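You operate a simulated robot arm through the tools that you are given. There is no shell and no other tool. Be economical: measure what you need, move in short steps, check, and stop when the job is done.

Carry out the task below with a simulated robot arm. There is one attempt and no reset: what you move stays moved.

TASK
Close carton one, tape it and stand it in the out tray.
Fine: shut the flap first, slide the pink tray under the tape press, lay one strip, then slide the tray out again.
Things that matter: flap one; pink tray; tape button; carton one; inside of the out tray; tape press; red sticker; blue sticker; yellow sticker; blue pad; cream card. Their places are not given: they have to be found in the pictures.

It is judged by the outcome, as a careful person would: the job done as asked, and still so three seconds after it is handed in. It fails if anything else is knocked over, pushed out of place, dropped, spilled or broken.

THE ROBOT
A 6-joint arm with a two-finger parallel gripper, fixed in place. Base frame: the origin is at the foot of the arm, x ahead of it, y to its left, z up; the work surface is at about z = 800. Lengths are in mm, angles in degrees, forces in N, time in s.
With the tool pointing down near the work surface it reaches from about 240 to 640 mm from the base axis. Its first joint turns from -66.0 to 66.0 degrees. Payload 2.7 kg.
Tool frame: the origin (TCP) lies between the finger pads and is the grasp point; the fingertips stand 23 mm ahead of it; z points along the fingers, y is the line along which they close. The gripper opens to 94 mm. The fingers are 38 mm wide and 10 mm thick; the gripper's body (54 by 96 mm) begins 39 mm behind the TCP.
Orientation is that of the tool frame in the base frame, as [roll, pitch, yaw] about the fixed x, y, z axes, in that order (R = Rz(yaw) Ry(pitch) Rx(roll)). With the fingers straight down and closing along the base's y, the tool's x points along the base's -x, its y along +y and its z along -z.

THE INTERFACE
- The arm moves only by the tool send_rows. Its argument "plan" is a list of rows, each a list of 3 entries, a list of its own where there are three numbers: the shift along the base's x, y, z in m, then the turn, a rotation vector about the base's x, y, z in degrees, then the gripper command, from -1 (fully open) to 1 (shut), values between in proportion. In form: [[[dx, dy, dz], [rx, ry, rz], grip], ...]. A call has 1 to 12 rows; each row shifts and turns the commanded pose from where the row before left it. A row lasts 0.2 s, in which the tool goes at most 50 mm and 8.6 degrees; a call with a longer step from one row to the next is refused whole, and so is a gripper value outside its range. A pose out of reach is approached as far as the arm can. The call stops where the force on the tool passes 40 N (or 10 N more than at its start, if that is more) or the arm is blocked; 0.2 s more then pass. The fingers move at their own pace (about 45 mm/s each) and stop on an object; they squeeze with about 43 N. The grip force told is the motor's: it shows also when the fingers shut on nothing. Time passes only in rows, and 0.2 s behind the last, so rows that do not move let the fingers close. It gives the time, the measured TCP pose, the force on the tool (base axes), the opening and the grip force at its end, in the units of the frame above (readings bear some noise).
- Cameras (640 x 400 px; columns grow to the right, rows downward): "scene" is fixed at [64.2, -419, 1411]; the picture's right is [0.89, -0.46, 0.00], its down [-0.24, -0.46, -0.86] and it looks along [0.40, 0.76, -0.52] (base axes); focal length 370 px, centre (320, 200). "wrist" rides on the gripper at [-39, 0, -44] in the tool frame; the picture's right is [0.00, -1.00, 0.00], its down [0.97, 0.00, -0.24] and it looks along [0.24, 0.00, 0.97] (tool axes); focal length 218 px, centre (320, 200).
- capture(camera): a new picture of that camera. No time passes.
- pixel_to_xyz(camera, pixels): for up to 12 pixels [column, row] of the newest picture of that camera ("zoom" is the newest enlarged one), the place [x, y, z] in the base frame of the surface seen there, good to about 3 mm. No time passes.
- close_up(camera, box): a new picture of the part [left, top, right, bottom] of that camera's present view, enlarged. No time passes.
- close_job(): hands the job in; it is judged then, once.

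Work in short steps. Measure before you move; look again where a grasp or a placing could have gone wrong, and mend it. You have 80 turns and 54 pictures in all, those below and enlarged ones among them. Open the gripper and draw the arm clear of the work before you hand the job in, unless the task says otherwise; then end with one line.

The tools are called after "Emit:" as a command line: name --argument value ..., lists and objects as JSON in quotes. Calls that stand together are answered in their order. send_rows: Moves the arm, as the interface text tells. Its arguments: {"type":"object","properties":{"plan":{"type":"array","items":{"type":"array"}}},"required":["plan"]} The other tools are called the same way: capture (camera) takes a picture; pixel_to_xyz (camera, pixels) gives the place of the surface under pixels of a picture; close_up (camera, box) takes an enlarged picture of a part of a camera's view; close_job () hands the job in.

At the start:

```text
time: 0.0
tcp_pos: [311.1, 261.4, 1141.6]
tool_rot: [179.9, 0.0, 180.0]
contact_force: [-0.1, -0.4, 0.3]
width: 94.0
grasp_force: 0.1
```

scene: 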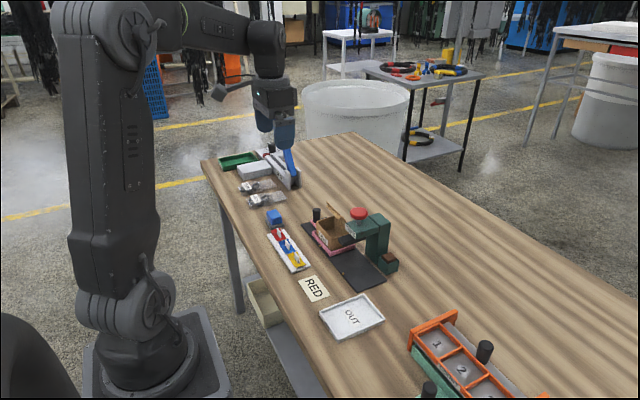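
wrist: 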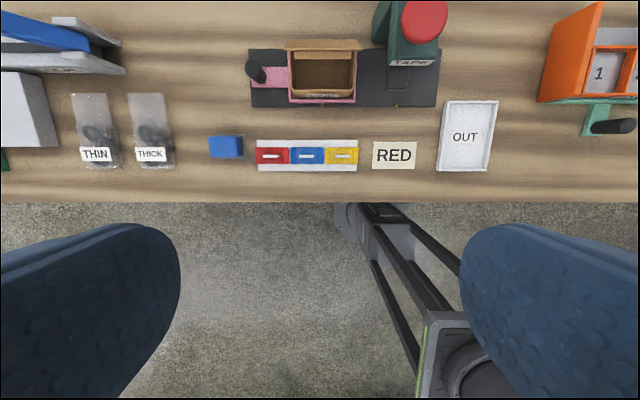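

I'll look closer at the workstation and the cards.

Emit:
close_up --camera "scene" --box '[230, 180, 430, 305]'

Emit:
close_up --camera "wrist" --box '[200, 0, 520, 200]'

```text
3.20 times, centred on (330, 242) of scene
```

zoom: 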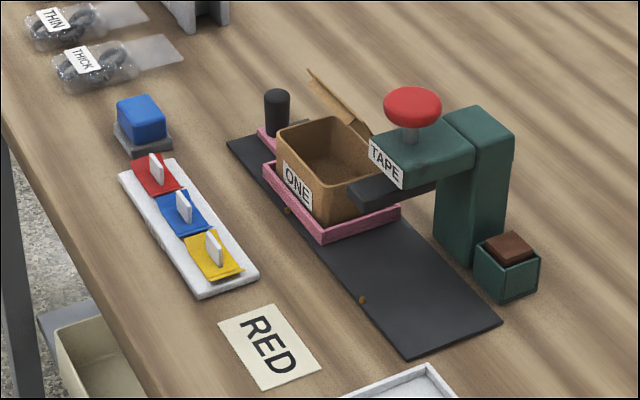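

```text
2.00 times, centred on (360, 100) of wrist
```

zoom: 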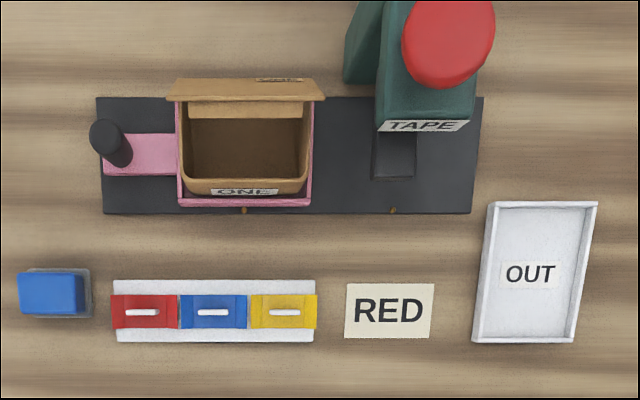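

Emit:
pixel_to_xyz --camera "zoom" --pixels '[[105, 135], [140, 155], [245, 90], [170, 98], [322, 98], [245, 192], [310, 150], [180, 150], [245, 150], [245, 202], [395, 160], [245, 111]]'

Emit:
pixel_to_xyz --camera "wrist" --pixels '[[425, 20], [410, 45], [412, 62], [395, 80], [468, 135], [445, 103], [494, 102], [440, 168], [487, 169], [252, 100], [434, 102], [289, 45]]'

Emit:
pixel_to_xyz --camera "scene" --pixels '[[317, 210], [326, 203], [346, 220], [358, 213], [336, 226], [320, 238], [360, 236], [380, 235], [389, 258], [333, 210], [338, 220], [330, 251]]'

```text
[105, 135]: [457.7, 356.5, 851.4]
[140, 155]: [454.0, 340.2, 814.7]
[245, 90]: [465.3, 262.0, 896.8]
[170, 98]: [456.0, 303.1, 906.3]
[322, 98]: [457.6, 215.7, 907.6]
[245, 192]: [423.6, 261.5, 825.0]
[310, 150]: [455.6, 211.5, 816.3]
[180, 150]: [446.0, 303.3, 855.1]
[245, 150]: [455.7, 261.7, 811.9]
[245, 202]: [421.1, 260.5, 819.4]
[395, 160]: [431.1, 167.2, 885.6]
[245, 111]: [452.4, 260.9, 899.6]
```

```text
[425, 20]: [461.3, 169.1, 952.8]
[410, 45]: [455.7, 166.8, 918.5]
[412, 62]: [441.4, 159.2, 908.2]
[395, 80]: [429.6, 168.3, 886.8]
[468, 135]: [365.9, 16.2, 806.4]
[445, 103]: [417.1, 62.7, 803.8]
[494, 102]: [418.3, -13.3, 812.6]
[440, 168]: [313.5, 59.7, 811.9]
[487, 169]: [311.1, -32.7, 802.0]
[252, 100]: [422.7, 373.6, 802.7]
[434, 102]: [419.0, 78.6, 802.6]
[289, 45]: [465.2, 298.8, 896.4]
```

```text
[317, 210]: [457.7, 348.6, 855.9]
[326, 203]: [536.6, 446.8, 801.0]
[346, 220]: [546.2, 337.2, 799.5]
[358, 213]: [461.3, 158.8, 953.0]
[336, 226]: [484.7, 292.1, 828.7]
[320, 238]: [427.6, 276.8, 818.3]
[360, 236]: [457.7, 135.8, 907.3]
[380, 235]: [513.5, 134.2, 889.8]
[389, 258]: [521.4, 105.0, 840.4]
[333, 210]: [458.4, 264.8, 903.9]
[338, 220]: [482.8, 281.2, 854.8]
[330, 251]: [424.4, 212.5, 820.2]
```

Emit:
close_up --camera "scene" --box '[300, 195, 400, 258]'

```text
6.35 times, centred on (350, 226) of scene
```

zoom: 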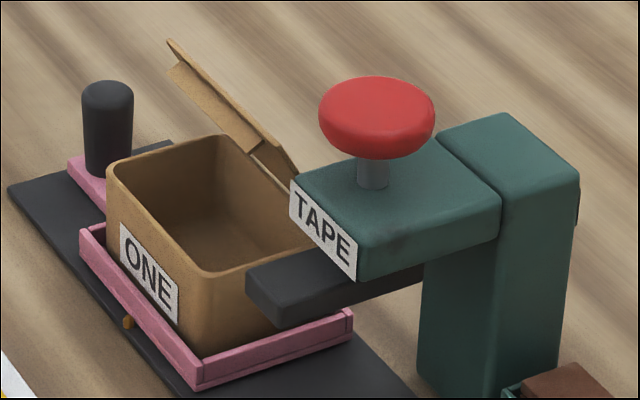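

Emit:
pixel_to_xyz --camera "zoom" --pixels '[[173, 45], [180, 75], [235, 108], [262, 150], [290, 165], [215, 138], [112, 170], [205, 275], [120, 95], [108, 85], [377, 100], [350, 325]]'

Emit:
pixel_to_xyz --camera "zoom" --pixels '[[285, 290], [265, 275], [385, 260], [430, 300], [375, 180], [110, 150], [90, 165], [200, 365], [90, 240], [127, 322], [325, 150], [430, 100]]'

```text
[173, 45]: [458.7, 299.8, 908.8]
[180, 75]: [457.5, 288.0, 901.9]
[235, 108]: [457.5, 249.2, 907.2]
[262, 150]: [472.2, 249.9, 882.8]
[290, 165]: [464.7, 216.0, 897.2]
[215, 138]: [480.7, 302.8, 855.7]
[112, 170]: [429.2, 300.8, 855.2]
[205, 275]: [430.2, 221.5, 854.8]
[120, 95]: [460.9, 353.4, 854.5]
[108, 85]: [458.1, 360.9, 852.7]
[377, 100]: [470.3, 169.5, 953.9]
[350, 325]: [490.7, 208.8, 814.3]
```

```text
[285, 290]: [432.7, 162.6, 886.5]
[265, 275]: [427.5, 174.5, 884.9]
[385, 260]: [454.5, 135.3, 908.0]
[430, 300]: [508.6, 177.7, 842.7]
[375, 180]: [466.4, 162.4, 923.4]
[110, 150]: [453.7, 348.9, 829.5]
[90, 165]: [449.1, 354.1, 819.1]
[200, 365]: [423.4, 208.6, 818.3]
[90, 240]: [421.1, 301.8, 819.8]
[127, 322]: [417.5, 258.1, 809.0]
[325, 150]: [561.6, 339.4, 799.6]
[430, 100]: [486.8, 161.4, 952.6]
```

The carton spans x 426–487, y 215–303, its top at z≈856. The flap is hinged at the far side and leans in, its free edge at about (457, 908). I'll move behind the flap with the gripper shut.

Emit:
send_rows --plan '[[[0.049, 0, 0], [0, 0, 0], 1], [[0.049, 0, 0], [0, 0, 0], 1], [[0.049, 0, 0], [0, 0, 0], 1], [[0.049, -0.002, 0], [0, 0, 0], 1], [[0, 0, -0.047], [0, 0, 0], 1], [[0, 0, -0.047], [0, 0, 0], 1], [[0, 0, -0.047], [0, 0, 0], 1], [[0, 0, -0.047], [0, 0, 0], 1], [[0, 0, -0.04], [0, 0, 0], 1], [[0, 0, 0], [0, 0, 0], 1]]'

```text
time: 2.2
tcp_pos: [508.2, 260.3, 914.5]
tool_rot: [179.9, -0.1, 179.9]
contact_force: [0.2, 0.4, 0.7]
width: 0.1
grasp_force: 42.5
```

I'm at (508, 260, 914), behind the flap. I sweep toward -x and follow it down.

Emit:
send_rows --plan '[[[-0.02, 0, 0], [0, 0, 0], 1], [[-0.02, 0, 0], [0, 0, 0], 1], [[-0.01, 0, -0.004], [0, 0, 0], 1], [[-0.006, 0, -0.006], [0, 0, 0], 1], [[0, 0, -0.007], [0, 0, 0], 1], [[0, 0, -0.005], [0, 0, 0], 1]]'

Emit:
close_up --camera "scene" --box '[270, 145, 430, 245]'

```text
time: 3.6
tcp_pos: [453.2, 260.7, 893.6]
tool_rot: [180.0, 0.1, 179.9]
contact_force: [-0.3, -0.3, -0.6]
width: 0.0
grasp_force: 42.3
```

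```text
4.00 times, centred on (350, 195) of scene
```

zoom: 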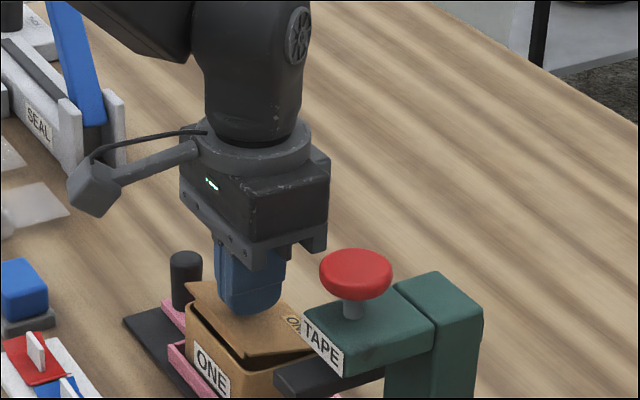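

The flap follows well. I press further down until there is light contact.

Emit:
send_rows --plan '[[[0, 0, -0.004], [0, 0, 0], 1], [[0, 0, -0.003], [0, 0, 0], 1], [[0, 0, -0.003], [0, 0, 0], 1], [[0, 0, -0.002], [0, 0, 0], 1], [[0, 0, -0.001], [0, 0, 0], 1]]'

Emit:
close_up --camera "scene" --box '[290, 195, 390, 258]'

```text
time: 4.8
tcp_pos: [451.2, 260.7, 880.6]
tool_rot: [179.9, 0.0, 180.0]
contact_force: [-6.3, -3.5, 15.6]
width: 0.0
grasp_force: 41.9
```

```text
6.35 times, centred on (340, 226) of scene
```

zoom: 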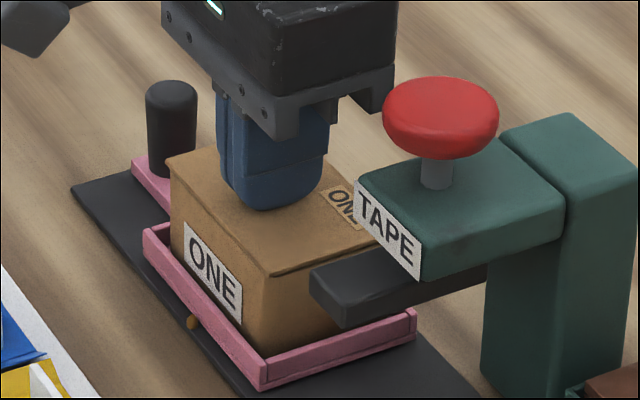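

Flap flat, with contact at 15 N. I raise straight up and check whether it stays shut.

Emit:
send_rows --plan '[[[0, 0, 0.01], [0, 0, 0], 1], [[0, 0, 0.04], [0, 0, 0], 1], [[0, 0, 0.045], [0, 0, 0], 1], [[0, 0, 0.045], [0, 0, 0], 1], [[0, 0, 0], [0, 0, 0], 1]]'

Emit:
close_up --camera "scene" --box '[290, 195, 390, 258]'

Emit:
capture --camera "wrist"

```text
time: 6.0
tcp_pos: [451.4, 261.8, 1018.9]
tool_rot: [179.9, -0.1, -180.0]
contact_force: [0.0, -0.1, 0.5]
width: 0.2
grasp_force: 42.6
```

```text
6.35 times, centred on (340, 226) of scene
```

zoom: 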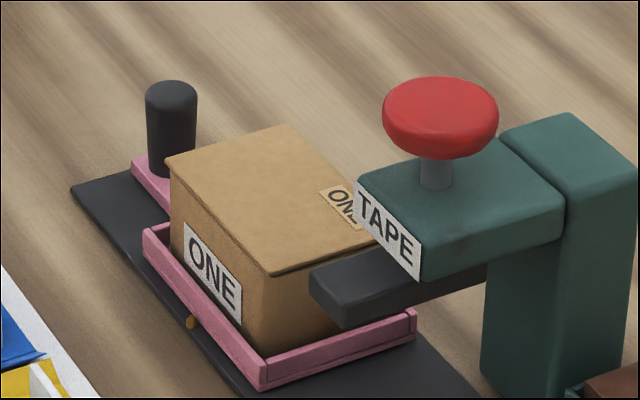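

```text
45 pictures are left
```

wrist: 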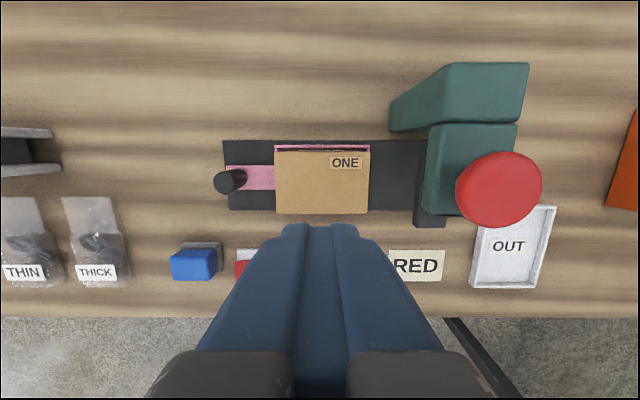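

The flap stays shut. I measure the press head, handle, stop marks and closed top.

Emit:
pixel_to_xyz --camera "wrist" --pixels '[[232, 175], [225, 185], [277, 160], [368, 160], [277, 208], [368, 208], [500, 190], [460, 190], [541, 190], [418, 222], [444, 222], [320, 212]]'

Emit:
pixel_to_xyz --camera "zoom" --pixels '[[192, 322], [172, 90], [185, 130], [160, 170], [150, 180], [340, 310], [340, 290], [480, 265], [200, 160], [270, 268], [415, 320], [262, 370]]'

Emit:
pixel_to_xyz --camera "scene" --pixels '[[343, 273], [344, 274], [357, 214], [320, 320], [383, 312], [336, 340], [365, 294]]'

```text
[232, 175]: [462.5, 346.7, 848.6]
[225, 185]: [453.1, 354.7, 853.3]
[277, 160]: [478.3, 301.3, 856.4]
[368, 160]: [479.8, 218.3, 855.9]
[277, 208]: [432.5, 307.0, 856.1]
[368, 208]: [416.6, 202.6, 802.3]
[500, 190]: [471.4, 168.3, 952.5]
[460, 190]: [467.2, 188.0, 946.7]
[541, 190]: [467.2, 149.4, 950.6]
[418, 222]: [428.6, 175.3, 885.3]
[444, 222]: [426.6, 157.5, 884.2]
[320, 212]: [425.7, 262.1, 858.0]
```

```text
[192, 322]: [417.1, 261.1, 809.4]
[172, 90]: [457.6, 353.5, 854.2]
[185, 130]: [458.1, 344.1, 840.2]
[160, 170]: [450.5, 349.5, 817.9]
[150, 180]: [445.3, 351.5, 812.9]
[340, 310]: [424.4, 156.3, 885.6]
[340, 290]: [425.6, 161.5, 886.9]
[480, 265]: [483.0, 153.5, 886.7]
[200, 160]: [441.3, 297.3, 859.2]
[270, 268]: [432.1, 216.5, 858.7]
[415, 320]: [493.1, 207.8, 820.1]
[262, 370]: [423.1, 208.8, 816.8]
```

```text
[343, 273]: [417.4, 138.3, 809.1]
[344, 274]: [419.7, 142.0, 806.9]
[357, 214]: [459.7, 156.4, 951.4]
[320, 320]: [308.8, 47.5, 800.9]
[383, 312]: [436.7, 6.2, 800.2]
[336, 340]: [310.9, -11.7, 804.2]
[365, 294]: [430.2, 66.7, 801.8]
```

Emit:
close_up --camera "scene" --box '[315, 225, 411, 285]'

```text
6.67 times, centred on (363, 255) of scene
```

zoom: 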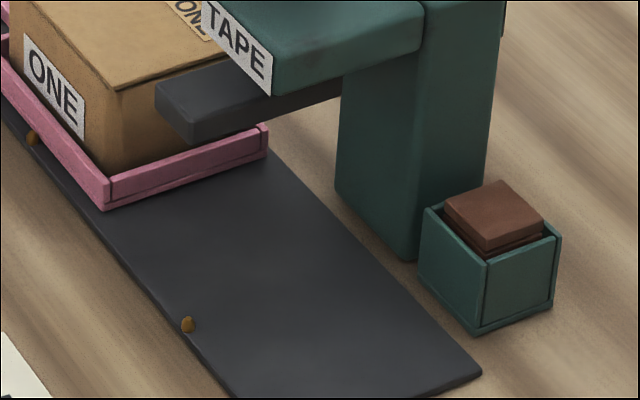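

Emit:
pixel_to_xyz --camera "zoom" --pixels '[[188, 324], [32, 138], [275, 94], [238, 8], [415, 40], [182, 140], [158, 88], [410, 260], [338, 185], [205, 10], [105, 205], [235, 395]]'

```text
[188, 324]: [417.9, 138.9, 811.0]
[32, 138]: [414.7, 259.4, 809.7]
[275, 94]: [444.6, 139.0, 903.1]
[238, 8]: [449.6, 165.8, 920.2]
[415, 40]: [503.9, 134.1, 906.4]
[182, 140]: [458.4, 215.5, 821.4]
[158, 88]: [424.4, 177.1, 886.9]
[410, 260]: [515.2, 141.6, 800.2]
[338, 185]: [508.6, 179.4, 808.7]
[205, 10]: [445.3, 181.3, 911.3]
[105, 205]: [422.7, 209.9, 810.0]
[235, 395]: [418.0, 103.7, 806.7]
```

The handle is at about (458, 352), z 815–855. I go above it and turn the gripper 90° so it closes along x and keeps the camera on the side away from the press.

Emit:
send_rows --plan '[[[0.001, 0.015, 0], [0, 0, 8.2], -0.2], [[0.001, 0.015, 0], [0, 0, 8.2], -0.2], [[0.001, 0.015, 0], [0, 0, 8.2], -0.2], [[0.001, 0.015, 0], [0, 0, 8.2], -0.2], [[0.001, 0.015, 0], [0, 0, 8.2], -0.2], [[0.001, 0.015, 0], [0, 0, 8.2], -0.2], [[0, 0, 0], [0, 0, 8.2], -0.2], [[0, 0, -0.02], [0, 0, 8.2], -0.2], [[0, 0, -0.02], [0, 0, 8.2], -0.2], [[0, 0, -0.02], [0, 0, 8.2], -0.2], [[0, 0, -0.02], [0, 0, 8.0], -0.2], [[0, 0, 0], [0, 0, 0], -0.2]]'

Emit:
capture --camera "wrist"

```text
time: 8.6
tcp_pos: [458.7, 350.3, 938.6]
tool_rot: [179.9, 0.0, -89.9]
contact_force: [0.5, -0.6, 0.2]
width: 56.7
grasp_force: 0.1
```

```text
43 pictures are left
```

wrist: 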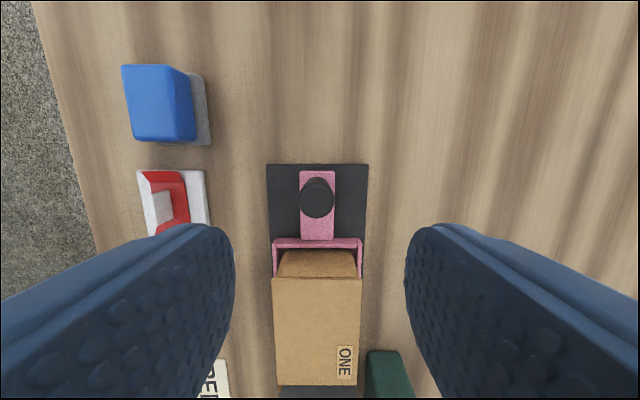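

Emit:
pixel_to_xyz --camera "wrist" --pixels '[[316, 183], [316, 195], [316, 208], [301, 195], [332, 195], [317, 235], [340, 385], [280, 340]]'

Emit:
send_rows --plan '[[[0, 0.003, -0.04], [0, 0, 0], -0.2], [[0, 0, -0.035], [0, 0, 0], -0.2], [[0, 0, -0.018], [0, 0, 0], -0.2], [[0, 0, 0], [0, 0, 0], -0.2]]'

```text
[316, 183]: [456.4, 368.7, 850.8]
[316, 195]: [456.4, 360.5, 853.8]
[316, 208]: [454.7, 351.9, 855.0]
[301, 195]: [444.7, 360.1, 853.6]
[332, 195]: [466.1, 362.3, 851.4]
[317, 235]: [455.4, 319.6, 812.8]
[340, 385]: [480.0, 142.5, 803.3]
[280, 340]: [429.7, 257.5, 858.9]
```

```text
time: 9.6
tcp_pos: [459.2, 353.8, 846.6]
tool_rot: [179.9, 0.0, -90.0]
contact_force: [-0.2, -0.2, -0.2]
width: 56.3
grasp_force: 0.1
```

The handle is at about (456.5, 356). I centre on it and close.

Emit:
send_rows --plan '[[[-0.002, 0.003, 0], [0, 0, 0], 0], [[0, 0, 0], [0, 0, 0], 1], [[0, 0, 0], [0, 0, 0], 1], [[0, 0, 0], [0, 0, 0], 1], [[0, 0, 0], [0, 0, 0], 1]]'

```text
time: 10.8
tcp_pos: [455.2, 357.7, 846.1]
tool_rot: [179.7, -0.2, -90.0]
contact_force: [-16.2, -2.0, 4.1]
width: 22.0
grasp_force: 45.3
```

Gripped at 22 mm. I relieve the side force, then slide toward the press in steps.

Emit:
send_rows --plan '[[[-0.002, 0, 0], [0, 0, 0], 1], [[0, -0.01, 0], [0, 0, 0], 1], [[0, -0.015, 0], [0, 0, 0], 1], [[0, -0.015, 0], [0, 0, 0], 1], [[0, -0.015, 0], [0, 0, 0], 1], [[0, -0.015, 0], [0, 0, 0], 1], [[0, -0.015, 0], [0, 0, 0], 1]]'

Emit:
close_up --camera "scene" --box '[290, 190, 418, 270]'

```text
time: 12.2
tcp_pos: [456.2, 294.5, 846.0]
tool_rot: [-179.6, 0.2, -89.7]
contact_force: [10.5, 14.8, -8.4]
width: 22.2
grasp_force: 45.2
stopped in row 7: the force on the tool passed its limit (the readings are from after the stop); the commanded pose is now the measured one
```

```text
5.00 times, centred on (354, 230) of scene
```

zoom: 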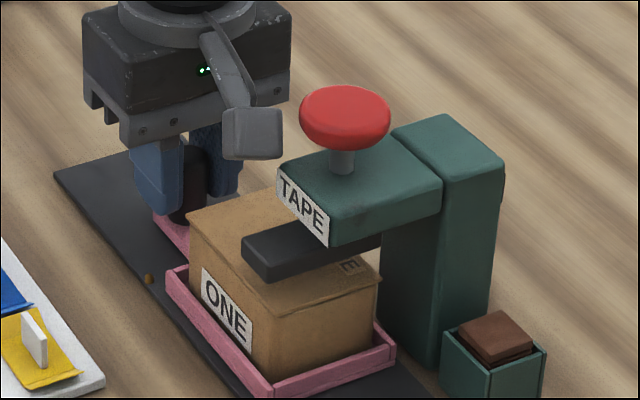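

The slide halted after 63 mm. The grey box on the gripper might be touching the press, so I check where it is.

Emit:
pixel_to_xyz --camera "zoom" --pixels '[[280, 135], [225, 140], [250, 150], [245, 120], [275, 115], [310, 115], [265, 245], [395, 350], [190, 210], [292, 190]]'

Emit:
capture --camera "wrist"

```text
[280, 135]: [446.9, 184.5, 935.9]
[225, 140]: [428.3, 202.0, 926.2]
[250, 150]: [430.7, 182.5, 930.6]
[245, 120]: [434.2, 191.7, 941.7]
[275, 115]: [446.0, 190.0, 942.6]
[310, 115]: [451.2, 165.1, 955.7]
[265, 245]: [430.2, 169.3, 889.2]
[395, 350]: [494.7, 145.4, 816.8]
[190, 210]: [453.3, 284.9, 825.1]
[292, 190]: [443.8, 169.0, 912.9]
```

```text
41 pictures are left
```

wrist: 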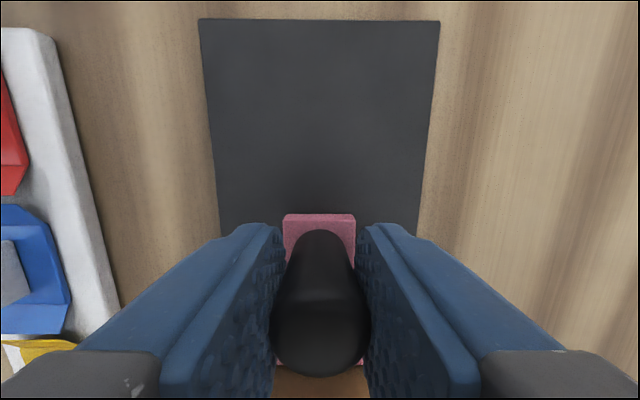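

The grey box (y≈182–200, z≈926–942) reached the side of the red button. I back off slightly, release, lift, and turn round so the box points away from the press.

Emit:
send_rows --plan '[[[0, 0.006, 0], [0, 0, 0], 1], [[0, 0, 0], [0, 0, 0], 1], [[0, 0, 0], [0, 0, 0], 0], [[0, 0, 0], [0, 0, 0], -0.2], [[0, 0, 0], [0, 0, 0], -0.2], [[0, 0, 0.03], [0, 0, 0], -0.2], [[0, 0, 0.045], [0, 0, 0], -0.2], [[0, 0, 0.045], [0, 0, 0], -0.2], [[0, 0, 0.02], [0, 0, 0], -0.2], [[0, 0, 0], [0, 0, 0], -0.2]]'

Emit:
close_up --camera "scene" --box '[290, 190, 418, 270]'

```text
time: 14.4
tcp_pos: [453.3, 296.8, 987.7]
tool_rot: [-179.6, 0.3, -89.9]
contact_force: [0.1, -0.5, 0.3]
width: 56.5
grasp_force: 0.0
```

```text
5.00 times, centred on (354, 230) of scene
```

zoom: 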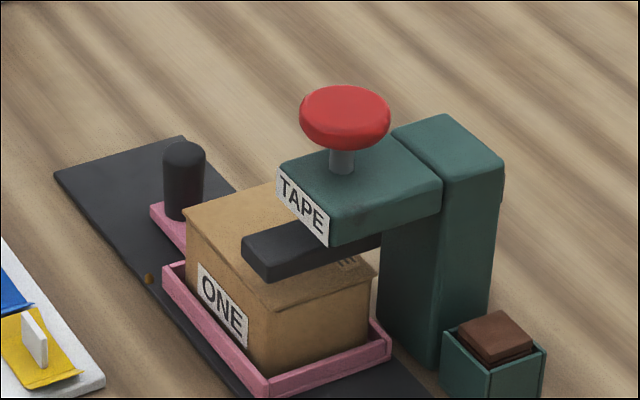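

The press is unhurt and no tape is laid. I turn 180°.

Emit:
send_rows --plan '[[[0, 0, 0], [0, 0, -8.5], -0.2], [[0, 0, 0], [0, 0, -8.5], -0.2], [[0, 0, 0], [0, 0, -8.5], -0.2], [[0, 0, 0], [0, 0, -8.5], -0.2], [[0, 0, 0], [0, 0, -8.5], -0.2], [[0, 0, 0], [0, 0, -8.5], -0.2], [[0, 0, 0], [0, 0, -8.5], -0.2], [[0, 0, 0], [0, 0, -8.5], -0.2], [[0, 0, 0], [0, 0, -8.5], -0.2], [[0, 0, 0], [0, 0, -8.5], -0.2], [[0, 0, 0], [0, 0, -8.5], -0.2]]'

Emit:
send_rows --plan '[[[0, 0, 0], [0, 0, -8.5], -0.2], [[0, 0, 0], [0, 0, -8.5], -0.2], [[0, 0, 0], [0, 0, -8.5], -0.2], [[0, 0, 0], [0, 0, -8.5], -0.2], [[0, 0, 0], [0, 0, -8.5], -0.2], [[0, 0, 0], [0, 0, -8.5], -0.2], [[0, 0, 0], [0, 0, -8.5], -0.2], [[0, 0, 0], [0, 0, -8.5], -0.2], [[0, 0, 0], [0, 0, -8.5], -0.2], [[0, 0, 0], [0, 0, -8.5], -0.2], [[0, 0, 0], [0, 0, 0], -0.2]]'

Emit:
capture --camera "wrist"

```text
time: 16.8
tcp_pos: [455.1, 297.6, 986.2]
tool_rot: [-179.6, 0.2, 176.4]
contact_force: [0.9, 0.3, 0.2]
width: 56.2
grasp_force: 0.0
```

```text
time: 19.2
tcp_pos: [454.6, 298.4, 988.4]
tool_rot: [-179.6, 0.2, 91.5]
contact_force: [-0.9, 0.2, 0.3]
width: 56.5
grasp_force: 0.0
```

```text
39 pictures are left
```

wrist: 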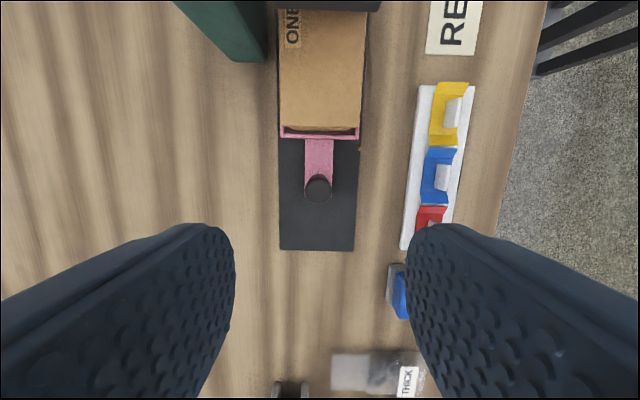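

Emit:
pixel_to_xyz --camera "wrist" --pixels '[[318, 178], [318, 188], [306, 188], [330, 188], [318, 135], [320, 100]]'

Emit:
send_rows --plan '[[[0, 0, -0.045], [0, 0, -1.5], -0.2], [[0.001, 0, -0.045], [0, 0, 0], -0.2], [[0, 0, -0.035], [0, 0, 0], -0.2], [[0, 0, -0.017], [0, 0, 0], -0.2], [[0, 0, 0], [0, 0, 0], -0.2]]'

```text
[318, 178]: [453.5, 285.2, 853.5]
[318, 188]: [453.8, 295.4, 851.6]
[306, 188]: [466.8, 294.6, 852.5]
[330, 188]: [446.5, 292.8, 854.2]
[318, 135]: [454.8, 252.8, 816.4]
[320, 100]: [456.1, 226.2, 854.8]
```

```text
time: 20.4
tcp_pos: [455.0, 298.0, 845.4]
tool_rot: [-179.7, 0.3, 90.1]
contact_force: [-0.2, 0.3, -0.1]
width: 56.6
grasp_force: 0.1
```

Emit:
send_rows --plan '[[[0, -0.001, 0], [0, 0, 0], 0.3], [[0, 0, 0], [0, 0, 0], 1], [[0, 0, 0], [0, 0, 0], 1], [[0, 0, 0], [0, 0, 0], 1], [[0, -0.006, 0], [0, 0, 0], 1], [[0, -0.01, 0], [0, 0, 0], 1], [[0, -0.01, 0], [0, 0, 0], 1], [[0, -0.007, 0], [0, 0, 0], 1], [[0, 0, 0], [0, 0, 0], 1]]'

Emit:
close_up --camera "scene" --box '[290, 190, 418, 270]'

```text
time: 22.4
tcp_pos: [453.9, 262.9, 846.0]
tool_rot: [-179.7, 0.2, 90.2]
contact_force: [-13.9, -0.3, 15.3]
width: 21.9
grasp_force: 44.8
```

```text
5.00 times, centred on (354, 230) of scene
```

zoom: 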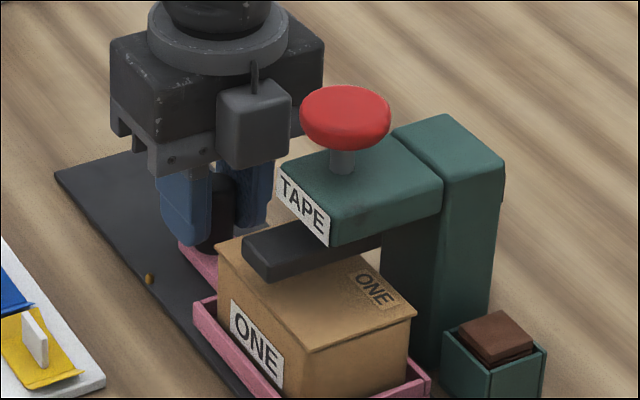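

A second box (the wrist camera) is on this side. I check its clearance and the carton position.

Emit:
pixel_to_xyz --camera "zoom" --pixels '[[270, 150], [245, 160], [250, 95], [287, 100], [285, 150], [225, 240], [305, 345], [412, 315], [260, 260], [280, 270], [320, 200], [148, 280]]'

```text
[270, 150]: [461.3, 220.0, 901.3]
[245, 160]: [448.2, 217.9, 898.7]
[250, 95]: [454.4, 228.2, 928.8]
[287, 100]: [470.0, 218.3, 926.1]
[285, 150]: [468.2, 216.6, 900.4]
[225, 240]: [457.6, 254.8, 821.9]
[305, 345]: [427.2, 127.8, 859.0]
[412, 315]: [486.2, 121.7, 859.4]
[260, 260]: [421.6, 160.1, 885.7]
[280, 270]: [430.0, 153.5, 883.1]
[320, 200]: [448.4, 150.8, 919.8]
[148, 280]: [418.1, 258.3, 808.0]
```

The carton is now centred (y≈121–209) under the pad (y≈153–178). I probe a bit further, to see whether there is a stop at the mark, y≈139.

Emit:
send_rows --plan '[[[0, -0.004, 0], [0, 0, 0], 1], [[0, -0.004, 0], [0, 0, 0], 1], [[0, 0, 0], [0, 0, 0], 1]]'

```text
time: 23.2
tcp_pos: [456.2, 255.7, 846.3]
tool_rot: [-179.6, 0.3, 90.1]
contact_force: [-17.1, -0.1, 15.5]
width: 22.0
grasp_force: 44.6
```

Emit:
send_rows --plan '[[[0, -0.004, 0], [0, 0, 0], 1], [[0, -0.004, 0], [0, 0, 0], 1], [[0, -0.004, 0], [0, 0, 0], 1], [[0, 0, 0], [0, 0, 0], 1]]'

Emit:
close_up --camera "scene" --box '[290, 190, 418, 270]'

```text
time: 24.2
tcp_pos: [455.0, 244.8, 846.0]
tool_rot: [-179.7, 0.2, 90.2]
contact_force: [-15.5, 0.2, 14.9]
width: 22.0
grasp_force: 44.7
```

```text
5.00 times, centred on (354, 230) of scene
```

zoom: 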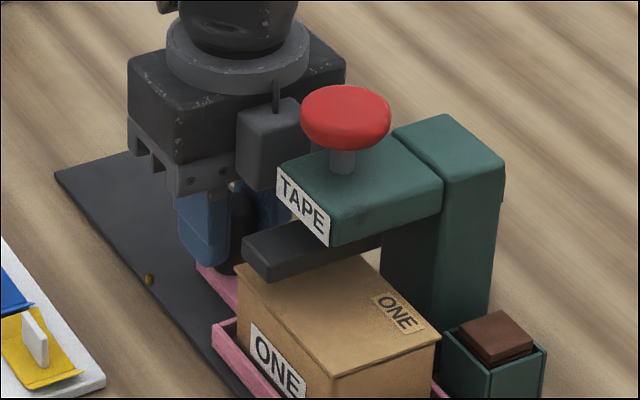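

Emit:
send_rows --plan '[[[0, -0.003, 0], [0, 0, 0], 1], [[0, -0.003, 0], [0, 0, 0], 1], [[0, -0.002, 0], [0, 0, 0], 1], [[0, 0, 0], [0, 0, 0], 1]]'

Emit:
close_up --camera "scene" --box '[290, 200, 418, 280]'

```text
time: 25.2
tcp_pos: [454.8, 236.8, 846.1]
tool_rot: [-179.6, 0.3, 90.1]
contact_force: [-18.3, 5.3, 12.4]
width: 22.1
grasp_force: 45.6
```

```text
5.00 times, centred on (354, 240) of scene
```

zoom: 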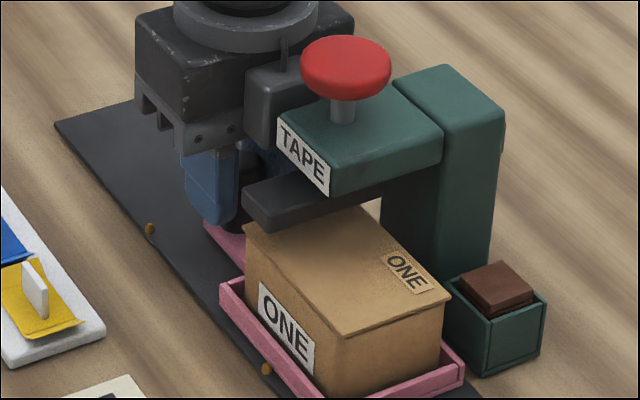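

Emit:
pixel_to_xyz --camera "zoom" --pixels '[[270, 130], [265, 85], [285, 115], [345, 330], [440, 300], [250, 225], [266, 368], [280, 135], [335, 170], [222, 290], [250, 195], [270, 222]]'

```text
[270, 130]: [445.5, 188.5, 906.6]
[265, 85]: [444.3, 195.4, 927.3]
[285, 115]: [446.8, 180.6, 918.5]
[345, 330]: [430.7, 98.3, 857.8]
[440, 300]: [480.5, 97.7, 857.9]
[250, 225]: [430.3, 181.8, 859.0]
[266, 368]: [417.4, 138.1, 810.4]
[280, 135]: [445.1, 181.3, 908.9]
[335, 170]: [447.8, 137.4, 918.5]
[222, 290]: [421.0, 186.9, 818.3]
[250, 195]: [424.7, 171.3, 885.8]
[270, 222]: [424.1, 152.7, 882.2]
```

Emit:
send_rows --plan '[[[0, -0.003, 0], [0, 0, 0], 1], [[0, 0, 0], [0, 0, 0], 1]]'

```text
time: 25.8
tcp_pos: [455.0, 235.7, 845.3]
tool_rot: [-179.8, 0.1, 90.3]
contact_force: [-13.8, 26.0, 7.4]
width: 22.2
grasp_force: 44.7
```

There is an end stop just past the mark, at y≈137. I draw the tray back so the carton's middle is under the press head and pad (about y 155–160), then release and lift.

Emit:
send_rows --plan '[[[0, 0.006, 0], [0, 0, 0], 1], [[0, 0.006, 0], [0, 0, 0], 1], [[0, 0.007, 0], [0, 0, 0], 1], [[0, 0, 0], [0, 0, 0], 1], [[0, 0, 0], [0, 0, 0], 1]]'

Emit:
close_up --camera "scene" --box '[290, 200, 418, 280]'

```text
time: 27.0
tcp_pos: [455.4, 252.3, 846.4]
tool_rot: [-179.5, 0.3, 90.2]
contact_force: [-13.1, -0.3, 15.8]
width: 22.0
grasp_force: 44.7
```

```text
5.00 times, centred on (354, 240) of scene
```

zoom: 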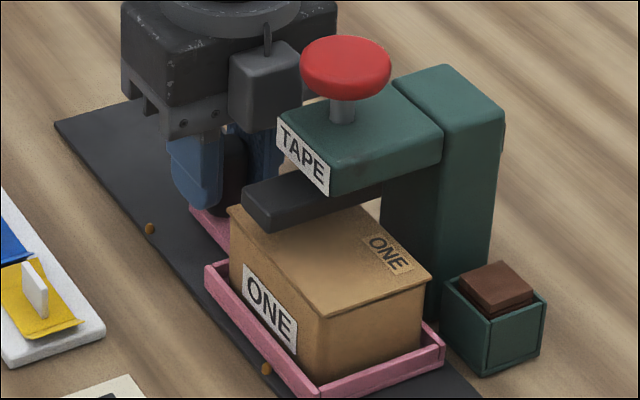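

Emit:
send_rows --plan '[[[0, 0.005, 0], [0, 0, 0], 1], [[0, 0, 0], [0, 0, 0], 1], [[0, 0, 0], [0, 0, 0], 0], [[0, 0, 0], [0, 0, 0], -0.2], [[0, 0, 0], [0, 0, 0], -0.2], [[0, 0, 0.03], [0, 0, 0], -0.2], [[0, 0, 0.045], [0, 0, 0], -0.2], [[0, 0, 0.045], [0, 0, 0], -0.2], [[0, 0, 0.045], [0, 0, 0], 1], [[0, 0, 0], [0, 0, 0], 1], [[0, 0, 0], [0, 0, 0], 1]]'

Emit:
capture --camera "wrist"

Emit:
close_up --camera "scene" --box '[290, 200, 418, 280]'

```text
time: 29.4
tcp_pos: [454.9, 255.0, 1012.3]
tool_rot: [-179.7, 0.3, 90.1]
contact_force: [-1.1, -0.5, -0.6]
width: 0.0
grasp_force: 15.5
```

```text
34 pictures are left
```

wrist: 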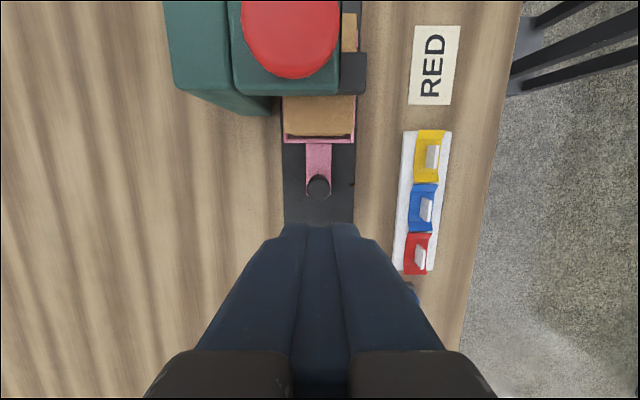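

```text
5.00 times, centred on (354, 240) of scene
```

zoom: 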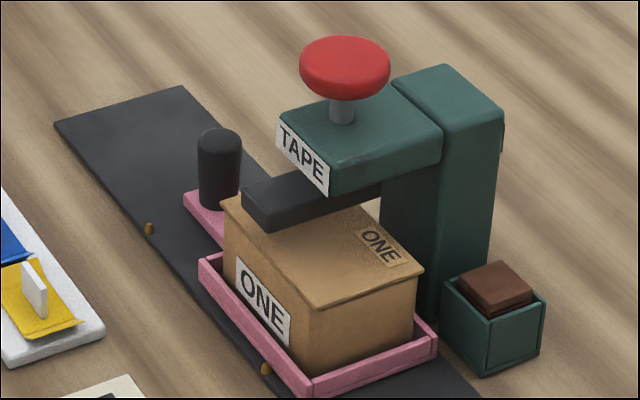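

Emit:
pixel_to_xyz --camera "zoom" --pixels '[[303, 65], [386, 65], [345, 40], [345, 60], [345, 85], [370, 45], [318, 45], [318, 300], [420, 270], [225, 200], [342, 115]]'

Emit:
pixel_to_xyz --camera "wrist" --pixels '[[291, 30], [246, 25], [336, 25], [291, 70], [291, 5], [355, 90], [300, 130]]'

```text
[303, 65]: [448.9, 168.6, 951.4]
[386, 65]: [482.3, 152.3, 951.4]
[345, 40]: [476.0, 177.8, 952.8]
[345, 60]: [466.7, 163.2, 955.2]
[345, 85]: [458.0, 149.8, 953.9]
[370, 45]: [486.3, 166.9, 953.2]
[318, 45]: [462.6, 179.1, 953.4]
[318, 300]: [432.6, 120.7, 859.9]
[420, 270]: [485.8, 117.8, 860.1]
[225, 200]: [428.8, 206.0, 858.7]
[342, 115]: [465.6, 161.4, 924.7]
```

```text
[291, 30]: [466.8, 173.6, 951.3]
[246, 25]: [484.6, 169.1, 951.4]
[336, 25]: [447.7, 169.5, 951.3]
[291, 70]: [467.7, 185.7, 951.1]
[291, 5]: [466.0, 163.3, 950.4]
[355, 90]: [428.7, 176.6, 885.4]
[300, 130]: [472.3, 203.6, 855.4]
```

Button centre is about (467, 164) with its top at 953; the carton (y 118–206) is centred under the pad. I move above the button, then press slowly once.

Emit:
send_rows --plan '[[[0.006, -0.045, 0], [0, 0, 0], 1], [[0.006, -0.046, 0], [0, 0, 0], 1], [[0, 0, -0.02], [0, 0, 0], 1], [[0, 0, -0.008], [0, 0, 0], 1], [[0, 0, 0], [0, 0, 0], 1]]'

Emit:
send_rows --plan '[[[0, 0, -0.004], [0, 0, 0], 1], [[0, 0, -0.004], [0, 0, 0], 1], [[0, 0, -0.004], [0, 0, 0], 1], [[0, 0, -0.003], [0, 0, 0], 1]]'

Emit:
close_up --camera "scene" --box '[290, 200, 418, 280]'

```text
time: 30.6
tcp_pos: [468.1, 165.4, 982.1]
tool_rot: [-179.8, 0.3, 90.3]
contact_force: [0.0, 0.8, 0.5]
width: 0.0
grasp_force: 43.1
```

```text
time: 31.6
tcp_pos: [468.1, 166.2, 966.4]
tool_rot: [-179.7, 0.2, 90.2]
contact_force: [0.8, -3.2, 2.0]
width: 0.0
grasp_force: 41.8
```

```text
5.00 times, centred on (354, 240) of scene
```

zoom: 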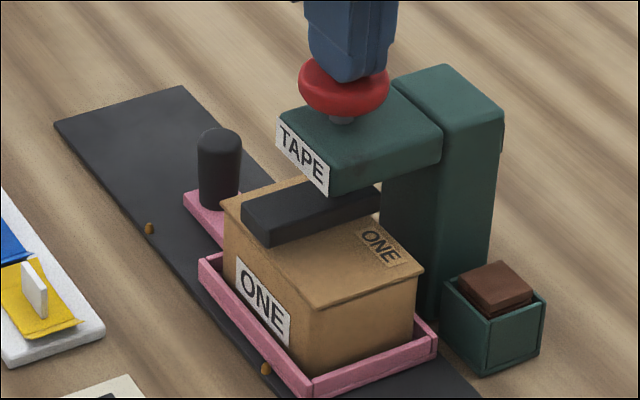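

The button moves and the pad comes down. I keep pressing.

Emit:
send_rows --plan '[[[0, 0, -0.003], [0, 0, 0], 1], [[0, 0, -0.003], [0, 0, 0], 1], [[0, 0, -0.003], [0, 0, 0], 1], [[0, 0, -0.003], [0, 0, 0], 1], [[0, 0, -0.002], [0, 0, 0], 1]]'

Emit:
close_up --camera "scene" --box '[290, 200, 418, 280]'

```text
time: 32.8
tcp_pos: [469.1, 167.1, 959.3]
tool_rot: [-179.9, 0.1, 90.2]
contact_force: [-4.4, -1.1, 8.2]
width: 0.0
grasp_force: 42.1
stopped in row 5: the force on the tool passed its limit (the readings are from after the stop); the commanded pose is now the measured one
```

```text
5.00 times, centred on (354, 240) of scene
```

zoom: 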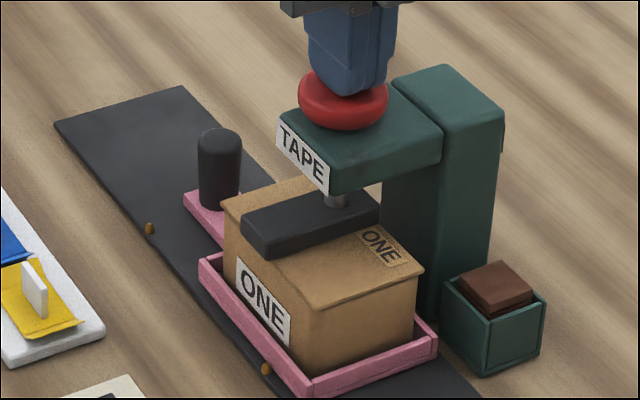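

Pressed to the bottom (40 N limit). I lift off and look at the carton.

Emit:
send_rows --plan '[[[0, 0, 0.01], [0, 0, 0], 1], [[0, 0, 0.03], [0, 0, 0], 1], [[0, 0, 0.04], [0, 0, 0], 1], [[0, 0, 0], [0, 0, 0], 1]]'

Emit:
close_up --camera "scene" --box '[290, 200, 418, 280]'

```text
time: 33.8
tcp_pos: [467.3, 167.1, 1038.1]
tool_rot: [-179.8, 0.3, 90.2]
contact_force: [-0.6, -0.2, 0.9]
width: 0.3
grasp_force: 41.9
```

```text
5.00 times, centred on (354, 240) of scene
```

zoom: 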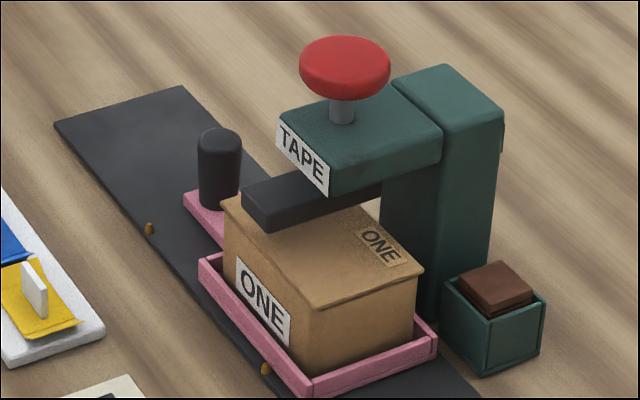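

The tape may be hidden under the pad. I grip the handle again and slide the tray out to look.

Emit:
send_rows --plan '[[[-0.006, 0.045, 0], [0, 0, 0], -0.2], [[-0.006, 0.045, -0.03], [0, 0, 0], -0.2], [[0, 0, -0.045], [0, 0, 0], -0.2], [[0, 0, -0.045], [0, 0, 0], -0.2], [[0, 0, -0.045], [0, 0, 0], -0.2], [[0, 0, -0.027], [0, 0, 0], -0.2], [[0, 0, 0], [0, 0, 0], -0.2], [[0, 0, 0], [0, 0, 0], 1], [[0, 0, 0], [0, 0, 0], 1], [[0, 0, 0], [0, 0, 0], 1]]'

Emit:
send_rows --plan '[[[0, 0.01, 0], [0, 0, 0], 1], [[0, 0.012, 0], [0, 0, 0], 1], [[0, 0.012, 0], [0, 0, 0], 1], [[0, 0.012, 0], [0, 0, 0], 1], [[0, 0.012, 0], [0, 0, 0], 1], [[0, 0.012, 0], [0, 0, 0], 1], [[0, 0.012, 0], [0, 0, 0], 1], [[0, 0.01, 0], [0, 0, 0], 1], [[0, 0, 0], [0, 0, 0], 1]]'

Emit:
close_up --camera "scene" --box '[290, 190, 418, 270]'

```text
refused: row 2 steps farther than a row can; nothing moved
```

```text
time: 35.8
tcp_pos: [469.3, 259.1, 1037.4]
tool_rot: [-179.8, 0.2, 90.2]
contact_force: [-0.4, -0.1, 0.3]
width: 0.0
grasp_force: 42.6
```

```text
5.00 times, centred on (354, 230) of scene
```

zoom: 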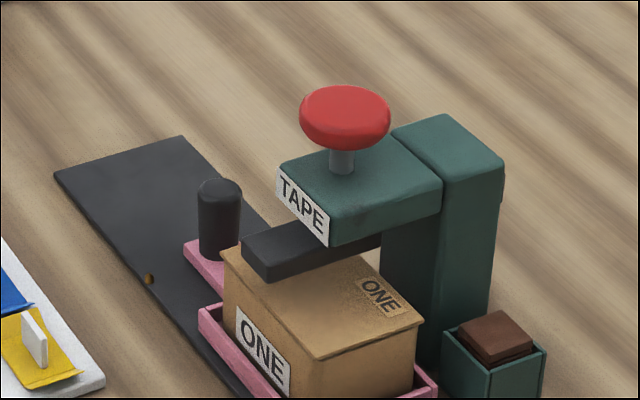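

The first call was refused, and the second only moved through the air, landing nearly over the handle. Now I descend on the handle and close.

Emit:
send_rows --plan '[[[-0.0135, -0.003, 0], [0, 0, 0], -0.2], [[0, 0, -0.02], [0, 0, 0], -0.2], [[0, 0, -0.03], [0, 0, 0], -0.2], [[0, 0, -0.045], [0, 0, 0], -0.2], [[0, 0, -0.045], [0, 0, 0], -0.2], [[0, 0, -0.035], [0, 0, 0], -0.2], [[0, 0, -0.016], [0, 0, 0], -0.2], [[0, 0, 0], [0, 0, 0], -0.2], [[0, 0, 0], [0, 0, 0], 1], [[0, 0, 0], [0, 0, 0], 1], [[0, 0, 0], [0, 0, 0], 1], [[0, 0, 0], [0, 0, 0], 1]]'

```text
time: 38.4
tcp_pos: [455.1, 256.2, 847.3]
tool_rot: [-180.0, 0.1, 90.0]
contact_force: [11.4, 0.7, -5.4]
width: 22.0
grasp_force: 45.1
```

Gripped. I slide out about 100 mm.

Emit:
send_rows --plan '[[[0, 0.01, 0], [0, 0, 0], 1], [[0, 0.012, 0], [0, 0, 0], 1], [[0, 0.012, 0], [0, 0, 0], 1], [[0, 0.012, 0], [0, 0, 0], 1], [[0, 0.012, 0], [0, 0, 0], 1], [[0, 0.012, 0], [0, 0, 0], 1], [[0, 0.012, 0], [0, 0, 0], 1], [[0, 0.01, 0], [0, 0, 0], 1], [[0, 0.006, 0], [0, 0, 0], 1], [[0, 0, 0], [0, 0, 0], 1]]'

Emit:
close_up --camera "scene" --box '[290, 190, 418, 270]'

```text
time: 40.6
tcp_pos: [454.5, 354.5, 846.5]
tool_rot: [-179.9, 0.2, 90.3]
contact_force: [17.8, 2.5, -14.5]
width: 22.2
grasp_force: 45.4
```

```text
5.00 times, centred on (354, 230) of scene
```

zoom: 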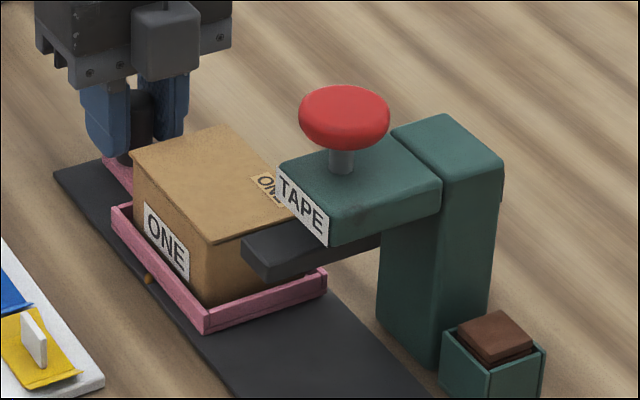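

No strip was laid, so the tray must go to the in-mark (y≈139). I slide it there.

Emit:
send_rows --plan '[[[0, -0.01, 0], [0, 0, 0], 1], [[0, -0.013, 0], [0, 0, 0], 1], [[0, -0.013, 0], [0, 0, 0], 1], [[0, -0.013, 0], [0, 0, 0], 1], [[0, -0.013, 0], [0, 0, 0], 1], [[0, -0.013, 0], [0, 0, 0], 1], [[0, -0.013, 0], [0, 0, 0], 1], [[0, -0.012, 0], [0, 0, 0], 1], [[0, -0.009, 0], [0, 0, 0], 1], [[0, -0.005, 0], [0, 0, 0], 1], [[0, -0.003, 0], [0, 0, 0], 1], [[0, 0, 0], [0, 0, 0], 1]]'

Emit:
close_up --camera "scene" --box '[290, 200, 418, 280]'

```text
time: 43.2
tcp_pos: [454.7, 236.2, 846.2]
tool_rot: [-180.0, 0.3, 90.1]
contact_force: [14.0, -4.2, -7.0]
width: 22.3
grasp_force: 45.0
```

```text
5.00 times, centred on (354, 240) of scene
```

zoom: 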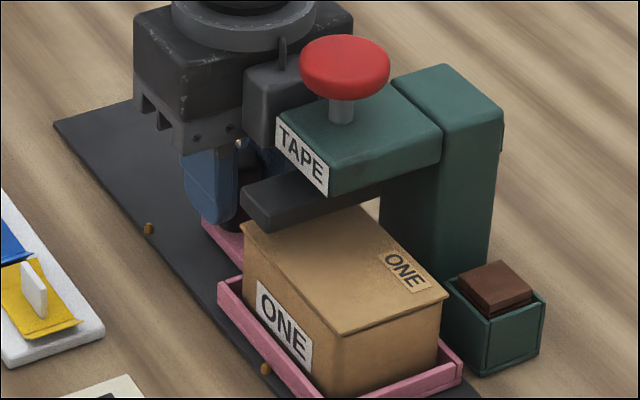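

The tray is at the in-mark. I release, lift straight up, and move above the button.

Emit:
send_rows --plan '[[[0, 0, 0], [0, 0, 0], 0], [[0, 0, 0], [0, 0, 0], -0.2], [[0, 0, 0], [0, 0, 0], -0.2], [[0, 0.001, 0.03], [0, 0, 0], -0.2], [[0, 0, 0.045], [0, 0, 0], -0.2], [[0, 0, 0.045], [0, 0, 0], -0.2], [[0, 0, 0.045], [0, 0, 0], 1], [[0.006, -0.036, 0], [0, 0, 0], 1], [[0.006, -0.036, 0], [0, 0, 0], 1], [[0, 0, -0.02], [0, 0, 0], 1], [[0, 0, -0.008], [0, 0, 0], 1], [[0, 0, 0], [0, 0, 0], 1]]'

Emit:
close_up --camera "scene" --box '[290, 190, 418, 270]'

```text
time: 45.8
tcp_pos: [466.9, 164.1, 984.7]
tool_rot: [-179.9, 0.2, 90.2]
contact_force: [-0.1, 0.3, 0.2]
width: 0.2
grasp_force: 41.9
```

```text
5.00 times, centred on (354, 230) of scene
```

zoom: 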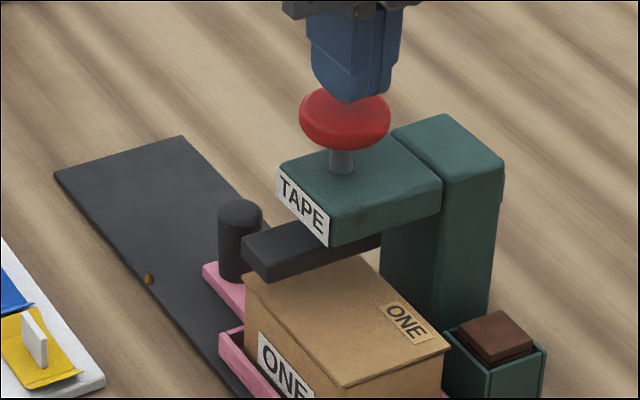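

Emit:
send_rows --plan '[[[0, 0, -0.006], [0, 0, 0], 1], [[0, 0, -0.005], [0, 0, 0], 1], [[0, 0, -0.004], [0, 0, 0], 1], [[0, 0, -0.004], [0, 0, 0], 1], [[0, 0, -0.004], [0, 0, 0], 1], [[0, 0, -0.003], [0, 0, 0], 1], [[0, 0, -0.002], [0, 0, 0], 1], [[0, 0, -0.002], [0, 0, 0], 1], [[0, 0, 0], [0, 0, 0], 1], [[0, 0, 0], [0, 0, 0], 1]]'

Emit:
close_up --camera "scene" --box '[290, 200, 418, 280]'

```text
time: 47.8
tcp_pos: [468.5, 165.5, 959.6]
tool_rot: [179.8, 0.3, 90.2]
contact_force: [-5.5, -1.9, 8.5]
width: 0.1
grasp_force: 42.3
stopped in row 9: the force on the tool passed its limit (the readings are from after the stop); the commanded pose is now the measured one
```

```text
5.00 times, centred on (354, 240) of scene
```

zoom: 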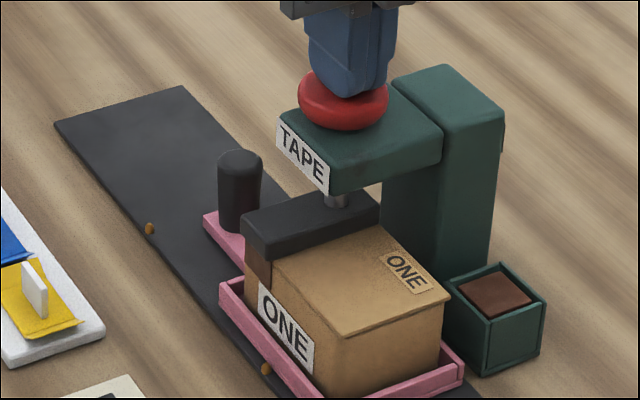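

A brown strip now shows on the carton's front, and the tape stack went down by one. I lift off and regrip the handle.

Emit:
send_rows --plan '[[[0, 0, 0.01], [0, 0, 0], 1], [[0, 0, 0.03], [0, 0, 0], 1], [[0, 0, 0.02], [0, 0, 0], 1], [[-0.006, 0.036, 0], [0, 0, 0], -0.2], [[-0.006, 0.035, 0], [0, 0, 0], -0.2], [[0, 0, -0.015], [0, 0, 0], -0.2], [[0, 0, 0], [0, 0, 0], -0.2]]'

Emit:
close_up --camera "scene" --box '[290, 200, 418, 280]'

Emit:
capture --camera "wrist"

```text
time: 49.4
tcp_pos: [456.0, 238.6, 1001.9]
tool_rot: [179.8, 0.2, 90.2]
contact_force: [1.4, 0.0, -0.6]
width: 56.4
grasp_force: 0.1
```

```text
5.00 times, centred on (354, 240) of scene
```

zoom: 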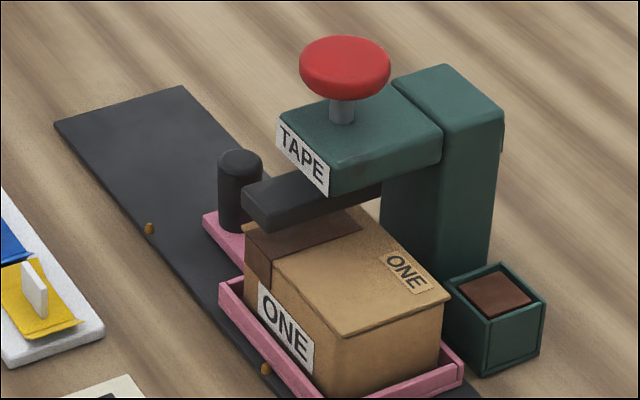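

```text
23 pictures are left
```

wrist: 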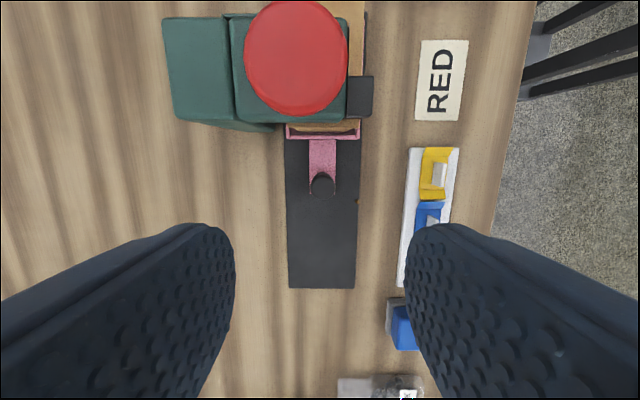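

Emit:
send_rows --plan '[[[0, 0, -0.045], [0, 0, 0], -0.2], [[0, 0, -0.045], [0, 0, 0], -0.2], [[0, 0, -0.04], [0, 0, 0], -0.2], [[0, 0, -0.025], [0, 0, 0], -0.2], [[0, 0, 0], [0, 0, 0], -0.2], [[0, 0, 0], [0, 0, 0], 1], [[0, 0, 0], [0, 0, 0], 1], [[0, 0, 0], [0, 0, 0], 1], [[0, 0, 0], [0, 0, 0], 1]]'

```text
time: 51.4
tcp_pos: [456.3, 236.1, 848.3]
tool_rot: [179.8, 0.2, 90.1]
contact_force: [-2.2, 0.0, -0.7]
width: 22.4
grasp_force: 44.5
```

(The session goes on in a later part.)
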